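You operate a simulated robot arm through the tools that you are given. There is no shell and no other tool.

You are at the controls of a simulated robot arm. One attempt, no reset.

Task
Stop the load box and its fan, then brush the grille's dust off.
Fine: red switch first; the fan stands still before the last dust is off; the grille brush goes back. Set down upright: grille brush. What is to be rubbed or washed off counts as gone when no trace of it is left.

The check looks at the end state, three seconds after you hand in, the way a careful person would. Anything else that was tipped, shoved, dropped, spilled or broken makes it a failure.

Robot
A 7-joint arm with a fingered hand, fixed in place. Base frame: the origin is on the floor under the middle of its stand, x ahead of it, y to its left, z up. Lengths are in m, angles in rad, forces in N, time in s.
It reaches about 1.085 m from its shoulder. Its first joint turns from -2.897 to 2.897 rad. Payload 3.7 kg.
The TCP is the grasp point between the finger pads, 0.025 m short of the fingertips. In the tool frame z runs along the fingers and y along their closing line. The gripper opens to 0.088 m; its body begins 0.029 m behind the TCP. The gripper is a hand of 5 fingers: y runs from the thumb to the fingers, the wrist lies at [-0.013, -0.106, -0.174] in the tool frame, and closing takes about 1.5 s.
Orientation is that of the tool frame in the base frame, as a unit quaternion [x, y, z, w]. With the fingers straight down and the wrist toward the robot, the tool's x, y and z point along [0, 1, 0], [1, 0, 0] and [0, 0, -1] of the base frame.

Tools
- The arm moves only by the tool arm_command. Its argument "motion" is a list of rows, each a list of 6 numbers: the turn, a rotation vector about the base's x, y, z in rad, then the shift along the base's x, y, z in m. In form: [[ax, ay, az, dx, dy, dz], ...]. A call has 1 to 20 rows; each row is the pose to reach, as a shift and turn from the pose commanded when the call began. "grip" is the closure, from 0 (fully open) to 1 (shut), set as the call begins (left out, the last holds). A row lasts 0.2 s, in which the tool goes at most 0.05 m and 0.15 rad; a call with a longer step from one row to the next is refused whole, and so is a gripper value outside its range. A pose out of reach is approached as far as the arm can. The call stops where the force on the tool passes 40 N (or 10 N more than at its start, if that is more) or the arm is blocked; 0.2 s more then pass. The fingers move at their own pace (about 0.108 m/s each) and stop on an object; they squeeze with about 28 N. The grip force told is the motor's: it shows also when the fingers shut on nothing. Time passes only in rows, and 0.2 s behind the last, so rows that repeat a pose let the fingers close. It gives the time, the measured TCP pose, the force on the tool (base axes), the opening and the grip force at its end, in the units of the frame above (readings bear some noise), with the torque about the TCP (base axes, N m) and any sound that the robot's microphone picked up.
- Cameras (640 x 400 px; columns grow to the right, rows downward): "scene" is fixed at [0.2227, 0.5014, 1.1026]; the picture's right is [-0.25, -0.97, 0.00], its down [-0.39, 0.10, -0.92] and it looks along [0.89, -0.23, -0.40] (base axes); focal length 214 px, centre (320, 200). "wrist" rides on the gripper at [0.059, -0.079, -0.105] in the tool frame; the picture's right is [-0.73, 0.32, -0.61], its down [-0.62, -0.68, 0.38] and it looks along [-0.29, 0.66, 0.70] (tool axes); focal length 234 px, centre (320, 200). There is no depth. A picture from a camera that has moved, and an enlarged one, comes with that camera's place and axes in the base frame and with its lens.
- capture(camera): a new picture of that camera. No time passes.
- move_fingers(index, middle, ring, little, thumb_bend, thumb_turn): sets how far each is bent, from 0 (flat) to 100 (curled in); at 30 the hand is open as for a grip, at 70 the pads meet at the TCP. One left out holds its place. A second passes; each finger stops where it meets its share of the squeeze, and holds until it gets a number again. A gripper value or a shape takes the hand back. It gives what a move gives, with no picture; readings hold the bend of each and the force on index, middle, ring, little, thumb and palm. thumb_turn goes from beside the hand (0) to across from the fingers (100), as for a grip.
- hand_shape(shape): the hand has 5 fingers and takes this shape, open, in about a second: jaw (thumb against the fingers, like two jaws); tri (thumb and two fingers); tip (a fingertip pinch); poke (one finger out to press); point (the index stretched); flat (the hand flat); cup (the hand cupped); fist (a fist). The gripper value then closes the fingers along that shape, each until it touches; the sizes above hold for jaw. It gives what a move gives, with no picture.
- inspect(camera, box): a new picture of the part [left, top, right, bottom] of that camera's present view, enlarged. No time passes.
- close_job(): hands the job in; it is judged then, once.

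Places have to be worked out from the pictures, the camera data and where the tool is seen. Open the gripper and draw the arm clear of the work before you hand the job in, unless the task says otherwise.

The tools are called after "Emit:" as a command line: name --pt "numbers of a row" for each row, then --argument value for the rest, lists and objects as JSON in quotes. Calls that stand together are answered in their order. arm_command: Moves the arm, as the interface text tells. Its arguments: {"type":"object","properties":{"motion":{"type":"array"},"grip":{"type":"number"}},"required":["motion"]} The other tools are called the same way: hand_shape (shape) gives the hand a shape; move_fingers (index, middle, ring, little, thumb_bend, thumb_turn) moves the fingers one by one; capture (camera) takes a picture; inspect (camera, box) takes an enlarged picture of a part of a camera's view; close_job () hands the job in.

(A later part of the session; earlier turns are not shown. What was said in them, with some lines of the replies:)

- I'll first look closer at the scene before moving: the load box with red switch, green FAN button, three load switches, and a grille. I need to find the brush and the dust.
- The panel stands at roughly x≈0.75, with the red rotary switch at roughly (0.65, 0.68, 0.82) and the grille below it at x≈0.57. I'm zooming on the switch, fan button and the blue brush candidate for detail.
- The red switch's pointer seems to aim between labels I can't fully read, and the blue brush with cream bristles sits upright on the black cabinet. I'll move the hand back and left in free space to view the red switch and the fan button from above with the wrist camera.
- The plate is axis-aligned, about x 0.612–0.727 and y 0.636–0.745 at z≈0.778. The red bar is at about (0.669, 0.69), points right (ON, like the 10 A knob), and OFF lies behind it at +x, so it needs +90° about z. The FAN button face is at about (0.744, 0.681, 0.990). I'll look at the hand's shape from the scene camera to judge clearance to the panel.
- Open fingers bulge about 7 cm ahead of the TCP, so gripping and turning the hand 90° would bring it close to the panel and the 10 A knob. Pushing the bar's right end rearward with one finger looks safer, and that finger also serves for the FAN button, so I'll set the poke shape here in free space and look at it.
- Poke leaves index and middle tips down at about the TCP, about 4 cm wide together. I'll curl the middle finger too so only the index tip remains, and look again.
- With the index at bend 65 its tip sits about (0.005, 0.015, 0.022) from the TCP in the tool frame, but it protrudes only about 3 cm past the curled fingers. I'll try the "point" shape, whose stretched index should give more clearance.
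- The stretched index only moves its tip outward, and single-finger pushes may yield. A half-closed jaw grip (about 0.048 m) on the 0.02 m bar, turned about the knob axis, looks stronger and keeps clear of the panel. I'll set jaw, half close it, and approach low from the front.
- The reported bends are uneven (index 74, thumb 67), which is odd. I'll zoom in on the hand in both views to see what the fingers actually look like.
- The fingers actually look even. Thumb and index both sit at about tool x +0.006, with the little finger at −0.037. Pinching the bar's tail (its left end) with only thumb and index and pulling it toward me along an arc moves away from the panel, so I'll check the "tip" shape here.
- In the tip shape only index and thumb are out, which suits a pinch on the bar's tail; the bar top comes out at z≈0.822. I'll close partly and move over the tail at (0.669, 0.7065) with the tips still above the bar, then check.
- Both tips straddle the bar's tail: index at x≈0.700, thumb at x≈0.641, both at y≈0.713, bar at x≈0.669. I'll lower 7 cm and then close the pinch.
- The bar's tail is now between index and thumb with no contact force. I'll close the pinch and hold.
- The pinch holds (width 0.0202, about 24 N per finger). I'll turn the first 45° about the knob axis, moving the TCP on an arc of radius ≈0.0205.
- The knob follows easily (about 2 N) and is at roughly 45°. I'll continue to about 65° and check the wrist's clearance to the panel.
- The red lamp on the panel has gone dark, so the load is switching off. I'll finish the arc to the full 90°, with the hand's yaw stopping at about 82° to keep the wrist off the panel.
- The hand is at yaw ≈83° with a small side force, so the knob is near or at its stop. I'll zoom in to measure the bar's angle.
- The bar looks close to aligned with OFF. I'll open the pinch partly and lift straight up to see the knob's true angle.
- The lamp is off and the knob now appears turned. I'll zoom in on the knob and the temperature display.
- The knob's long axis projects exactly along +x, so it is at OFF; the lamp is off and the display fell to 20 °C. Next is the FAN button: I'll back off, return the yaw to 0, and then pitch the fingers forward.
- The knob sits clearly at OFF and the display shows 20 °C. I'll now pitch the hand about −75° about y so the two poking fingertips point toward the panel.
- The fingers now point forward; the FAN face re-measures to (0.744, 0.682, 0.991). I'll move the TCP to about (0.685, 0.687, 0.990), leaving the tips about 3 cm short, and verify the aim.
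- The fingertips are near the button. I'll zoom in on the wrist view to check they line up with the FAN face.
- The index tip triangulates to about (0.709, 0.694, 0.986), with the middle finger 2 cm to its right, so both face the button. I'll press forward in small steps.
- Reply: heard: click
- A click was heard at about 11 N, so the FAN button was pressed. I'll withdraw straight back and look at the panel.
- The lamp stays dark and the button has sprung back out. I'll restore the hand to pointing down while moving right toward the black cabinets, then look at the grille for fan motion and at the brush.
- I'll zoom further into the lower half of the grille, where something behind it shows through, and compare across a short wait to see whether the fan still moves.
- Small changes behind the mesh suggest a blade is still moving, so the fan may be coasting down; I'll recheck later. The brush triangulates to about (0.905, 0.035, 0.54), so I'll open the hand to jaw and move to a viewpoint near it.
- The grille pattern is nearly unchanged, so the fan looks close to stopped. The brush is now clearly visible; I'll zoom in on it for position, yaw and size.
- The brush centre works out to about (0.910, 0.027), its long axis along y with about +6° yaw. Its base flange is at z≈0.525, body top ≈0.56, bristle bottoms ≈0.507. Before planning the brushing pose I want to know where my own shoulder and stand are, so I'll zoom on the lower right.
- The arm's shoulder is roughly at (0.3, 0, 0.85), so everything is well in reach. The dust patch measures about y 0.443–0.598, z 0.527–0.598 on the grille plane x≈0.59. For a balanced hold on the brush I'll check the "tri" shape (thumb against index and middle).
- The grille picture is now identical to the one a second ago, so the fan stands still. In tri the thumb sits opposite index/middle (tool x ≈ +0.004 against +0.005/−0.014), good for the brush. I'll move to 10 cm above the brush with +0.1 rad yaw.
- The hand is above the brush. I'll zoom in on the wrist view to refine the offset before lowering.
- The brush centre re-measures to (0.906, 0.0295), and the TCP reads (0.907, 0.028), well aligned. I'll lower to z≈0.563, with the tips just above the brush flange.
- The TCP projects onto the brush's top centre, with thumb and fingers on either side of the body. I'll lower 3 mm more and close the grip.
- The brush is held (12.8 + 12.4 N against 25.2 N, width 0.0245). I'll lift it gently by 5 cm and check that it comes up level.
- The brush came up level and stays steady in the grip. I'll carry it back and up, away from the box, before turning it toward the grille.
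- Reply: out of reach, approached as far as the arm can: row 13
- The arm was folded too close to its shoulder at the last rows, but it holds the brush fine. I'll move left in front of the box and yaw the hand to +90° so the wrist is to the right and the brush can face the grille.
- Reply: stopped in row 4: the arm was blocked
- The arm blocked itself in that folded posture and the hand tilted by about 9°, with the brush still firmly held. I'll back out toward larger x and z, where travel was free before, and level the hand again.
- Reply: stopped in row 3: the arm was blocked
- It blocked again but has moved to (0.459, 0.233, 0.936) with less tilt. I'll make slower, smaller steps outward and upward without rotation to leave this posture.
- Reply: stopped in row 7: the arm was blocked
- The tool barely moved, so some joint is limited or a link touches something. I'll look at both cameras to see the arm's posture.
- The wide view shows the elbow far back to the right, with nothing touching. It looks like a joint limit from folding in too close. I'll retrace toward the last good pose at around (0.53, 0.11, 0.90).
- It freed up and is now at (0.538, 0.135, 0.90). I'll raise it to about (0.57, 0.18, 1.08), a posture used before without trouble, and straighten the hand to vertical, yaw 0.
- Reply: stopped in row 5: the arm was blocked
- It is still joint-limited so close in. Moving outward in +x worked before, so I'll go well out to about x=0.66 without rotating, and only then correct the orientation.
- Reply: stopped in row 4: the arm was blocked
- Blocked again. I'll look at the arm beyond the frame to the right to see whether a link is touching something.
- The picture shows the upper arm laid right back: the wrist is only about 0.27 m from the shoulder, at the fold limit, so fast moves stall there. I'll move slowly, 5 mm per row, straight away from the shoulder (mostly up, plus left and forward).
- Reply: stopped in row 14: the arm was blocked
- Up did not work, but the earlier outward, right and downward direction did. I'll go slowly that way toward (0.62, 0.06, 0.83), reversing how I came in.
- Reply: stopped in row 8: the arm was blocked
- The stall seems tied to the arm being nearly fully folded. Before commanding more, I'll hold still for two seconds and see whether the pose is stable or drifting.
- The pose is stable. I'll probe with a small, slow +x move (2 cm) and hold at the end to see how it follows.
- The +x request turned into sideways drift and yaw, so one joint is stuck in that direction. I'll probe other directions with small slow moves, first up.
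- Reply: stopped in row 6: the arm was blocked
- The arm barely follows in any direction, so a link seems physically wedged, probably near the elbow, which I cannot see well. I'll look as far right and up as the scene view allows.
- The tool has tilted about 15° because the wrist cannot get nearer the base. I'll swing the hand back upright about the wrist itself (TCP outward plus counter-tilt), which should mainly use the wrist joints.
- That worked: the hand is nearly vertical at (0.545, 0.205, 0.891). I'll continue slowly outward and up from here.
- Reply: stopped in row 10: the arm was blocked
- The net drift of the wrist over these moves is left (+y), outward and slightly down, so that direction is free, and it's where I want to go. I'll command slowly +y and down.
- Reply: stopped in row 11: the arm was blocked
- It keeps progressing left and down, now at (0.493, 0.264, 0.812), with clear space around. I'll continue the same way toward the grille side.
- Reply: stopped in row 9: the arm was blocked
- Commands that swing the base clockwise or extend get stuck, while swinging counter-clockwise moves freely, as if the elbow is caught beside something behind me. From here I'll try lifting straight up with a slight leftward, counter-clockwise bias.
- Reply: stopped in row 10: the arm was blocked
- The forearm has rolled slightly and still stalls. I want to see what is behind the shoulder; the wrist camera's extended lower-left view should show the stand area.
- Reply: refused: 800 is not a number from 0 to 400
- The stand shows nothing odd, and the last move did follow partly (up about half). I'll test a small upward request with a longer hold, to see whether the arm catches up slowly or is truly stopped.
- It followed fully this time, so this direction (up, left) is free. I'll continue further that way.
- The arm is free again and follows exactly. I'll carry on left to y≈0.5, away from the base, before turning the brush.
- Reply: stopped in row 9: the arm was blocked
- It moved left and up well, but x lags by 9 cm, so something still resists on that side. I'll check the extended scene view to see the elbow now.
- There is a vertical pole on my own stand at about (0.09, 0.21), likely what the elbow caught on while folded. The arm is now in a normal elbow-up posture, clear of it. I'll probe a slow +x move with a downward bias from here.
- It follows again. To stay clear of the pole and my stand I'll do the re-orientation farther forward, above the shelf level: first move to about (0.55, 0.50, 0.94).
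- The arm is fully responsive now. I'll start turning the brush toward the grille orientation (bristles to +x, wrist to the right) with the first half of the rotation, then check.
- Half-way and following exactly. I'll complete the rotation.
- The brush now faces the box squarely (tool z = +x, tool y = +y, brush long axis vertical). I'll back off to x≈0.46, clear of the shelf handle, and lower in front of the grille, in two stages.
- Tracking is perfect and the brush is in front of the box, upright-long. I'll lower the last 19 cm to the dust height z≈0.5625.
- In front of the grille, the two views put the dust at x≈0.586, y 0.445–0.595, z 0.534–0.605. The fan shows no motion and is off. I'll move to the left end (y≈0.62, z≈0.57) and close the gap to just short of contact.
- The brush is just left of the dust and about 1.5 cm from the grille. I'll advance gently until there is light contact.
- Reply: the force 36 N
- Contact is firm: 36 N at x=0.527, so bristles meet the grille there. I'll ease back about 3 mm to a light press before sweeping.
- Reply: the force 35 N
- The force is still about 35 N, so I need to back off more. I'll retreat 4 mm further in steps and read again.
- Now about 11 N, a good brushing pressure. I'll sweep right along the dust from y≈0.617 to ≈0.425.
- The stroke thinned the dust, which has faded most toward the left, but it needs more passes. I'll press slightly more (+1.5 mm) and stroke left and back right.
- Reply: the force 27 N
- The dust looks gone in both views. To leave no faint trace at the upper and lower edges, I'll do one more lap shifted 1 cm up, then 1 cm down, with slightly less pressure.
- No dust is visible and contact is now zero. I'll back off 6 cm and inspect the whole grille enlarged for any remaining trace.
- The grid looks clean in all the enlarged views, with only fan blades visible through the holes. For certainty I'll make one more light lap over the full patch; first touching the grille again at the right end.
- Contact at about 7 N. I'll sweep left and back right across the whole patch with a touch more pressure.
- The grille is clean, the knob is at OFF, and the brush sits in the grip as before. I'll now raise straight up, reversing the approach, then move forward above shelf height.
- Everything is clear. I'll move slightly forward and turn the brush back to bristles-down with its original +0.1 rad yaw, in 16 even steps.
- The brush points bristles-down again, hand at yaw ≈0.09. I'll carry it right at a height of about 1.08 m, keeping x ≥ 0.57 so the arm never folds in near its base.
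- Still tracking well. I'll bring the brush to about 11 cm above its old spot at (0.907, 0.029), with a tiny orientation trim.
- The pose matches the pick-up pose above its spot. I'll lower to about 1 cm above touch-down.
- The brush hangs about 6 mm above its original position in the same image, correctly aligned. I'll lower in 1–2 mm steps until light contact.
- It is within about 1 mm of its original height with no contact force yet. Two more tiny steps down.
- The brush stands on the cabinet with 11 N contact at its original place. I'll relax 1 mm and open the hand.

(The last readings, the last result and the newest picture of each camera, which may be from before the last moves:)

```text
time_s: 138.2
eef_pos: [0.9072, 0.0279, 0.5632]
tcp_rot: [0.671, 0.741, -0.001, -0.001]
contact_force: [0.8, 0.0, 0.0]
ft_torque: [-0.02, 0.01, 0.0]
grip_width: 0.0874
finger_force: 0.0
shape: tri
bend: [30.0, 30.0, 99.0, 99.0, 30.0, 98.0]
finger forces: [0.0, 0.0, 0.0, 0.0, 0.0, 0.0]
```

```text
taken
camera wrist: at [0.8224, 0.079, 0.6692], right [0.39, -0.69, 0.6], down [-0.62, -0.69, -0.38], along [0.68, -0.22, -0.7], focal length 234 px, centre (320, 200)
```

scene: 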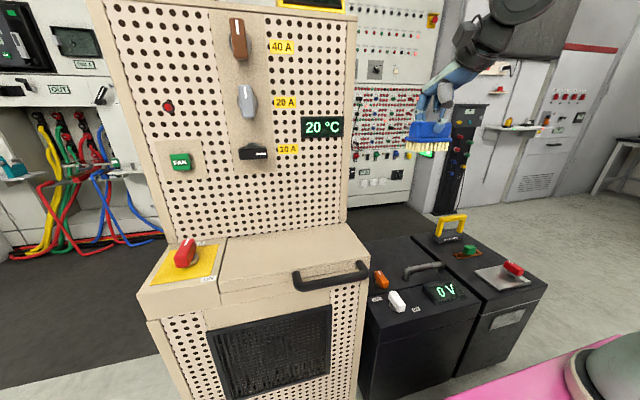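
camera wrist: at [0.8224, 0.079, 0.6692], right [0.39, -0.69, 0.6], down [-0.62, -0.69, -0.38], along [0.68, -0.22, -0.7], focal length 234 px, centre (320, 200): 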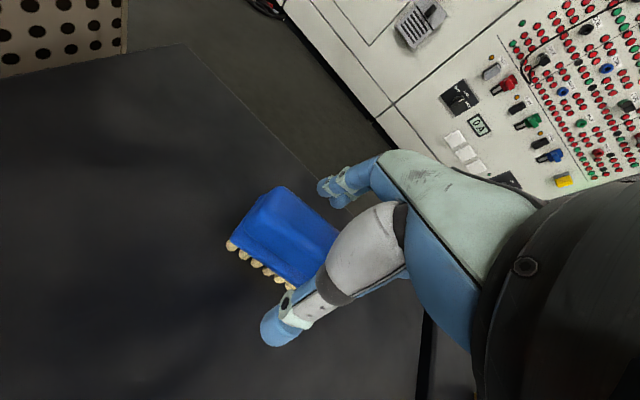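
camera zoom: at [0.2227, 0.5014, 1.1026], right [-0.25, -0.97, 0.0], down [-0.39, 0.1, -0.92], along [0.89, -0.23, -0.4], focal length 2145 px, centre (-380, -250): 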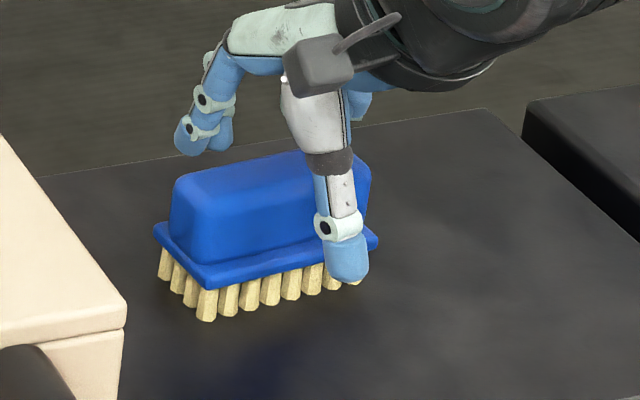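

The brush is released and standing upright exactly where it was. I'll lift straight up and then retreat up and outward, clear of the work.

Emit:
arm_command --pt "0 0 0 0 0 0.015" --pt "0 0 0 0 0 0.04" --pt "0 0 0 0 0 0.075" --pt "0 0 0 0 0 0.11" --pt "0 0 0 -0.02 0 0.145" --pt "0 0 0 -0.045 0.005 0.18" --pt "0 0 0 -0.075 0.01 0.215" --pt "0 0 0 -0.105 0.015 0.25" --pt "0 0 0 -0.135 0.02 0.285" --pt "0 0 0 -0.165 0.025 0.32" --pt "0 0 0 -0.19 0.03 0.355" --pt "0 0 0 -0.215 0.035 0.39" --pt "0 0 0 -0.24 0.04 0.42" --pt "0 0 0 -0.26 0.05 0.45" --pt "0 0 0 -0.27 0.06 0.48"

Emit:
capture --camera "scene"

Emit:
inspect --camera "scene" --box '[355, 210, 475, 310]'

Emit:
inspect --camera "scene" --box '[120, 90, 360, 290]'

Emit:
inspect --camera "scene" --box '[200, 300, 340, 400]'

```text
time_s: 141.4
eef_pos: [0.6372, 0.0862, 1.0449]
tcp_rot: [0.671, 0.742, 0.0, 0.0]
contact_force: [0.0, 0.0, -0.6]
ft_torque: [0.01, -0.01, 0.01]
grip_width: 0.0876
finger_force: 0.1
shape: tri
bend: [30.0, 30.0, 99.0, 99.0, 30.0, 98.0]
finger forces: [0.0, 0.0, 0.0, 0.1, 0.0, 0.1]
```

```text
taken
```

scene: 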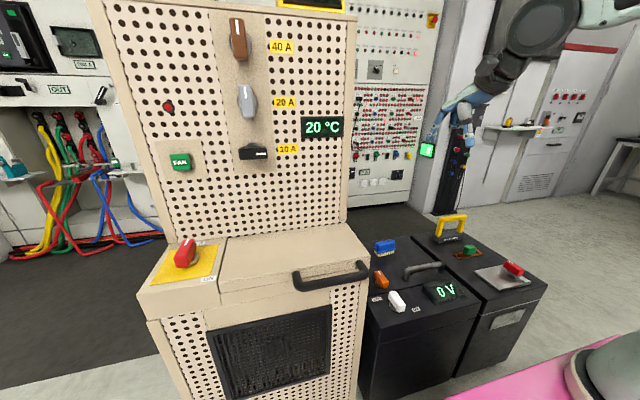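

```text
4.00 times, centred on (415, 260) of scene
camera zoom: at [0.2227, 0.5014, 1.1026], right [-0.25, -0.97, 0.0], down [-0.39, 0.1, -0.92], along [0.89, -0.23, -0.4], focal length 858 px, centre (-60, -40)
```

zoom: 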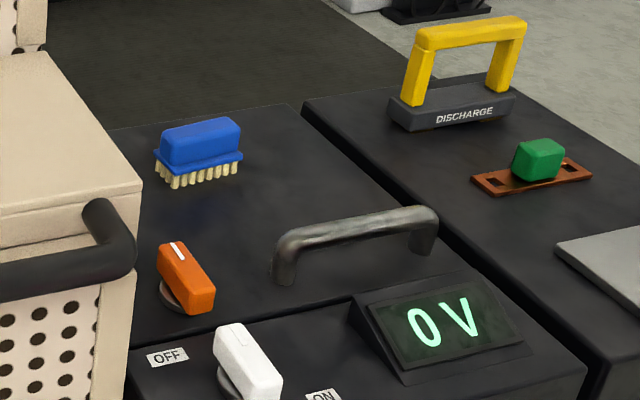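

```text
2.00 times, centred on (240, 190) of scene
camera zoom: at [0.2227, 0.5014, 1.1026], right [-0.25, -0.97, 0.0], down [-0.39, 0.1, -0.92], along [0.89, -0.23, -0.4], focal length 429 px, centre (480, 220)
```

zoom: 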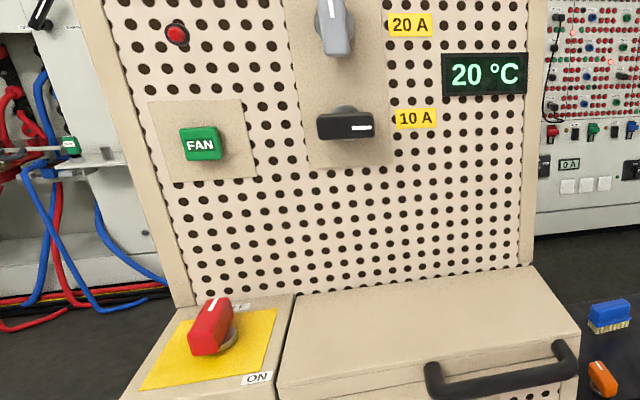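

```text
4.00 times, centred on (270, 350) of scene
camera zoom: at [0.2227, 0.5014, 1.1026], right [-0.25, -0.97, 0.0], down [-0.39, 0.1, -0.92], along [0.89, -0.23, -0.4], focal length 858 px, centre (520, -400)
```

zoom: 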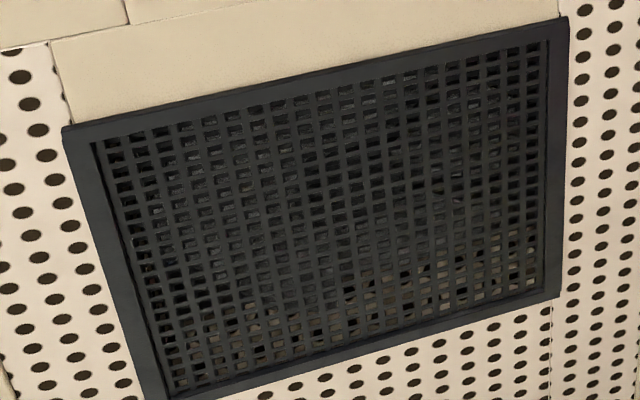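

Everything looks in order: knob at OFF, lamp dark, brush upright in its place, grille clean. Last checks: the knob's angle and that the fan is truly still, comparing two moments.

Emit:
inspect --camera "scene" --box '[140, 220, 240, 290]'

Emit:
inspect --camera "scene" --box '[230, 310, 330, 370]'

Emit:
arm_command --pt "0 0 0 0 0 0" --pt "0 0 0 0 0 0" --pt "0 0 0 0 0 0" --pt "0 0 0 0 0 0"

Emit:
inspect --camera "scene" --box '[230, 310, 330, 370]'

```text
5.71 times, centred on (190, 255) of scene
camera zoom: at [0.2227, 0.5014, 1.1026], right [-0.25, -0.97, 0.0], down [-0.39, 0.1, -0.92], along [0.89, -0.23, -0.4], focal length 1226 px, centre (1063, -114)
```

zoom: 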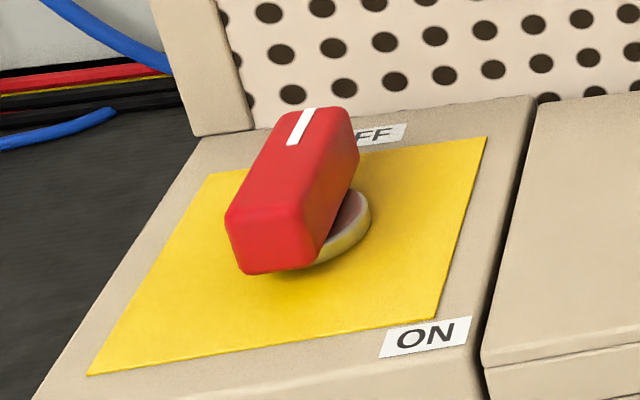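

```text
6.40 times, centred on (280, 340) of scene
camera zoom: at [0.2227, 0.5014, 1.1026], right [-0.25, -0.97, 0.0], down [-0.39, 0.1, -0.92], along [0.89, -0.23, -0.4], focal length 1373 px, centre (576, -696)
```

zoom: 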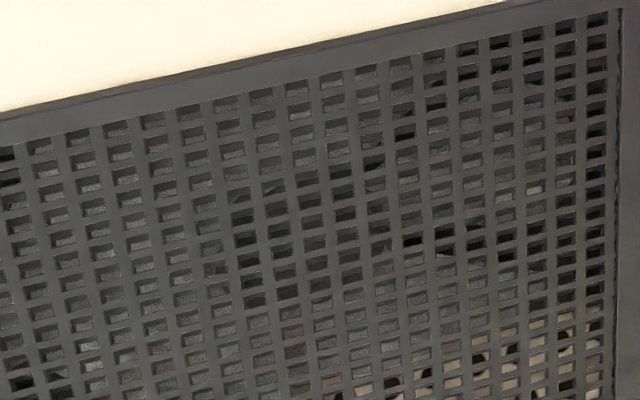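

```text
time_s: 142.4
eef_pos: [0.6377, 0.0863, 1.0452]
tcp_rot: [0.671, 0.741, 0.001, -0.001]
contact_force: [1.0, -0.1, 0.1]
ft_torque: [0.01, 0.03, 0.01]
grip_width: 0.0873
finger_force: 0.0
shape: tri
bend: [30.0, 30.0, 99.0, 99.0, 30.0, 98.0]
finger forces: [0.1, 0.0, 0.0, 0.1, 0.1, 0.1]
```

```text
6.40 times, centred on (280, 340) of scene
camera zoom: at [0.2227, 0.5014, 1.1026], right [-0.25, -0.97, 0.0], down [-0.39, 0.1, -0.92], along [0.89, -0.23, -0.4], focal length 1373 px, centre (576, -696)
```

zoom: 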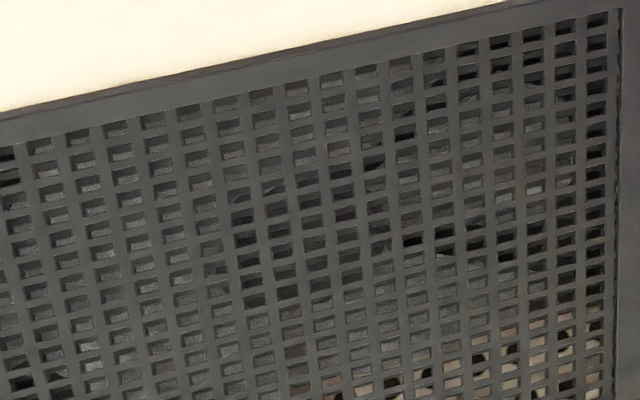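

The two grille pictures are identical, so the fan is still; the knob points squarely at OFF and the mesh is clean. I'll open the whole hand before handing in.

Emit:
hand_shape --shape "jaw"

Emit:
capture --camera "scene"

```text
time_s: 143.3
eef_pos: [0.6368, 0.0861, 1.045]
tcp_rot: [0.672, 0.741, 0.0, -0.001]
contact_force: [-0.5, -0.2, 0.5]
ft_torque: [0.01, -0.01, 0.01]
grip_width: 0.0876
finger_force: 0.0
shape: jaw
bend: [30.0, 30.0, 30.0, 30.0, 30.0, 98.0]
finger forces: [0.0, 0.0, 0.0, 0.0, 0.0, 0.0]
```

```text
taken
```

scene: 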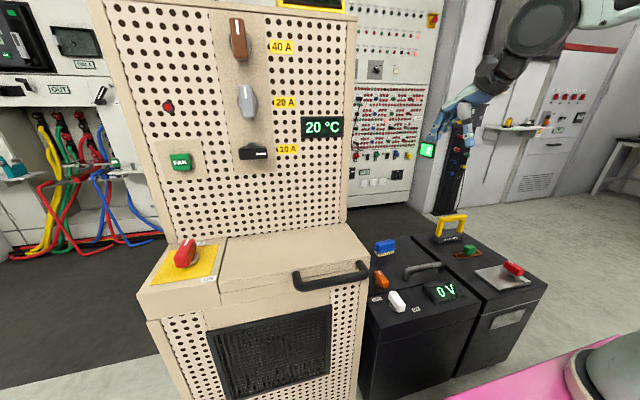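

The final view shows the load box off, the fan still, the grille clean, the brush back upright, and the hand open and clear. I'm handing the job in.

Emit:
close_job

```text
The job is handed in.
```

The load box and its fan are stopped, the grille is brushed clean, and the brush is back in its place. I've handed the job in, and no result has come back yet.

- **Red switch:** turned first, from ON to OFF. The red lamp went dark and the display dropped from 25 °C to 20 °C.
- **Fan:** I pressed the FAN button and heard a click. Views of the grille taken before brushing and again at the end showed no movement.
- **Dust:** brushed off in several strokes and one final light lap. No trace showed in the enlarged views.
- **Brush:** set down upright on the black cabinet, within about 1 mm of where it stood.

While carrying the brush to the grille, the arm folded in too close to its base and stalled for about 35 seconds. It may have caught on the pole on its own stand. The force readings at the hand stayed near zero and I saw nothing displaced, but the cameras could not show the area around the elbow.
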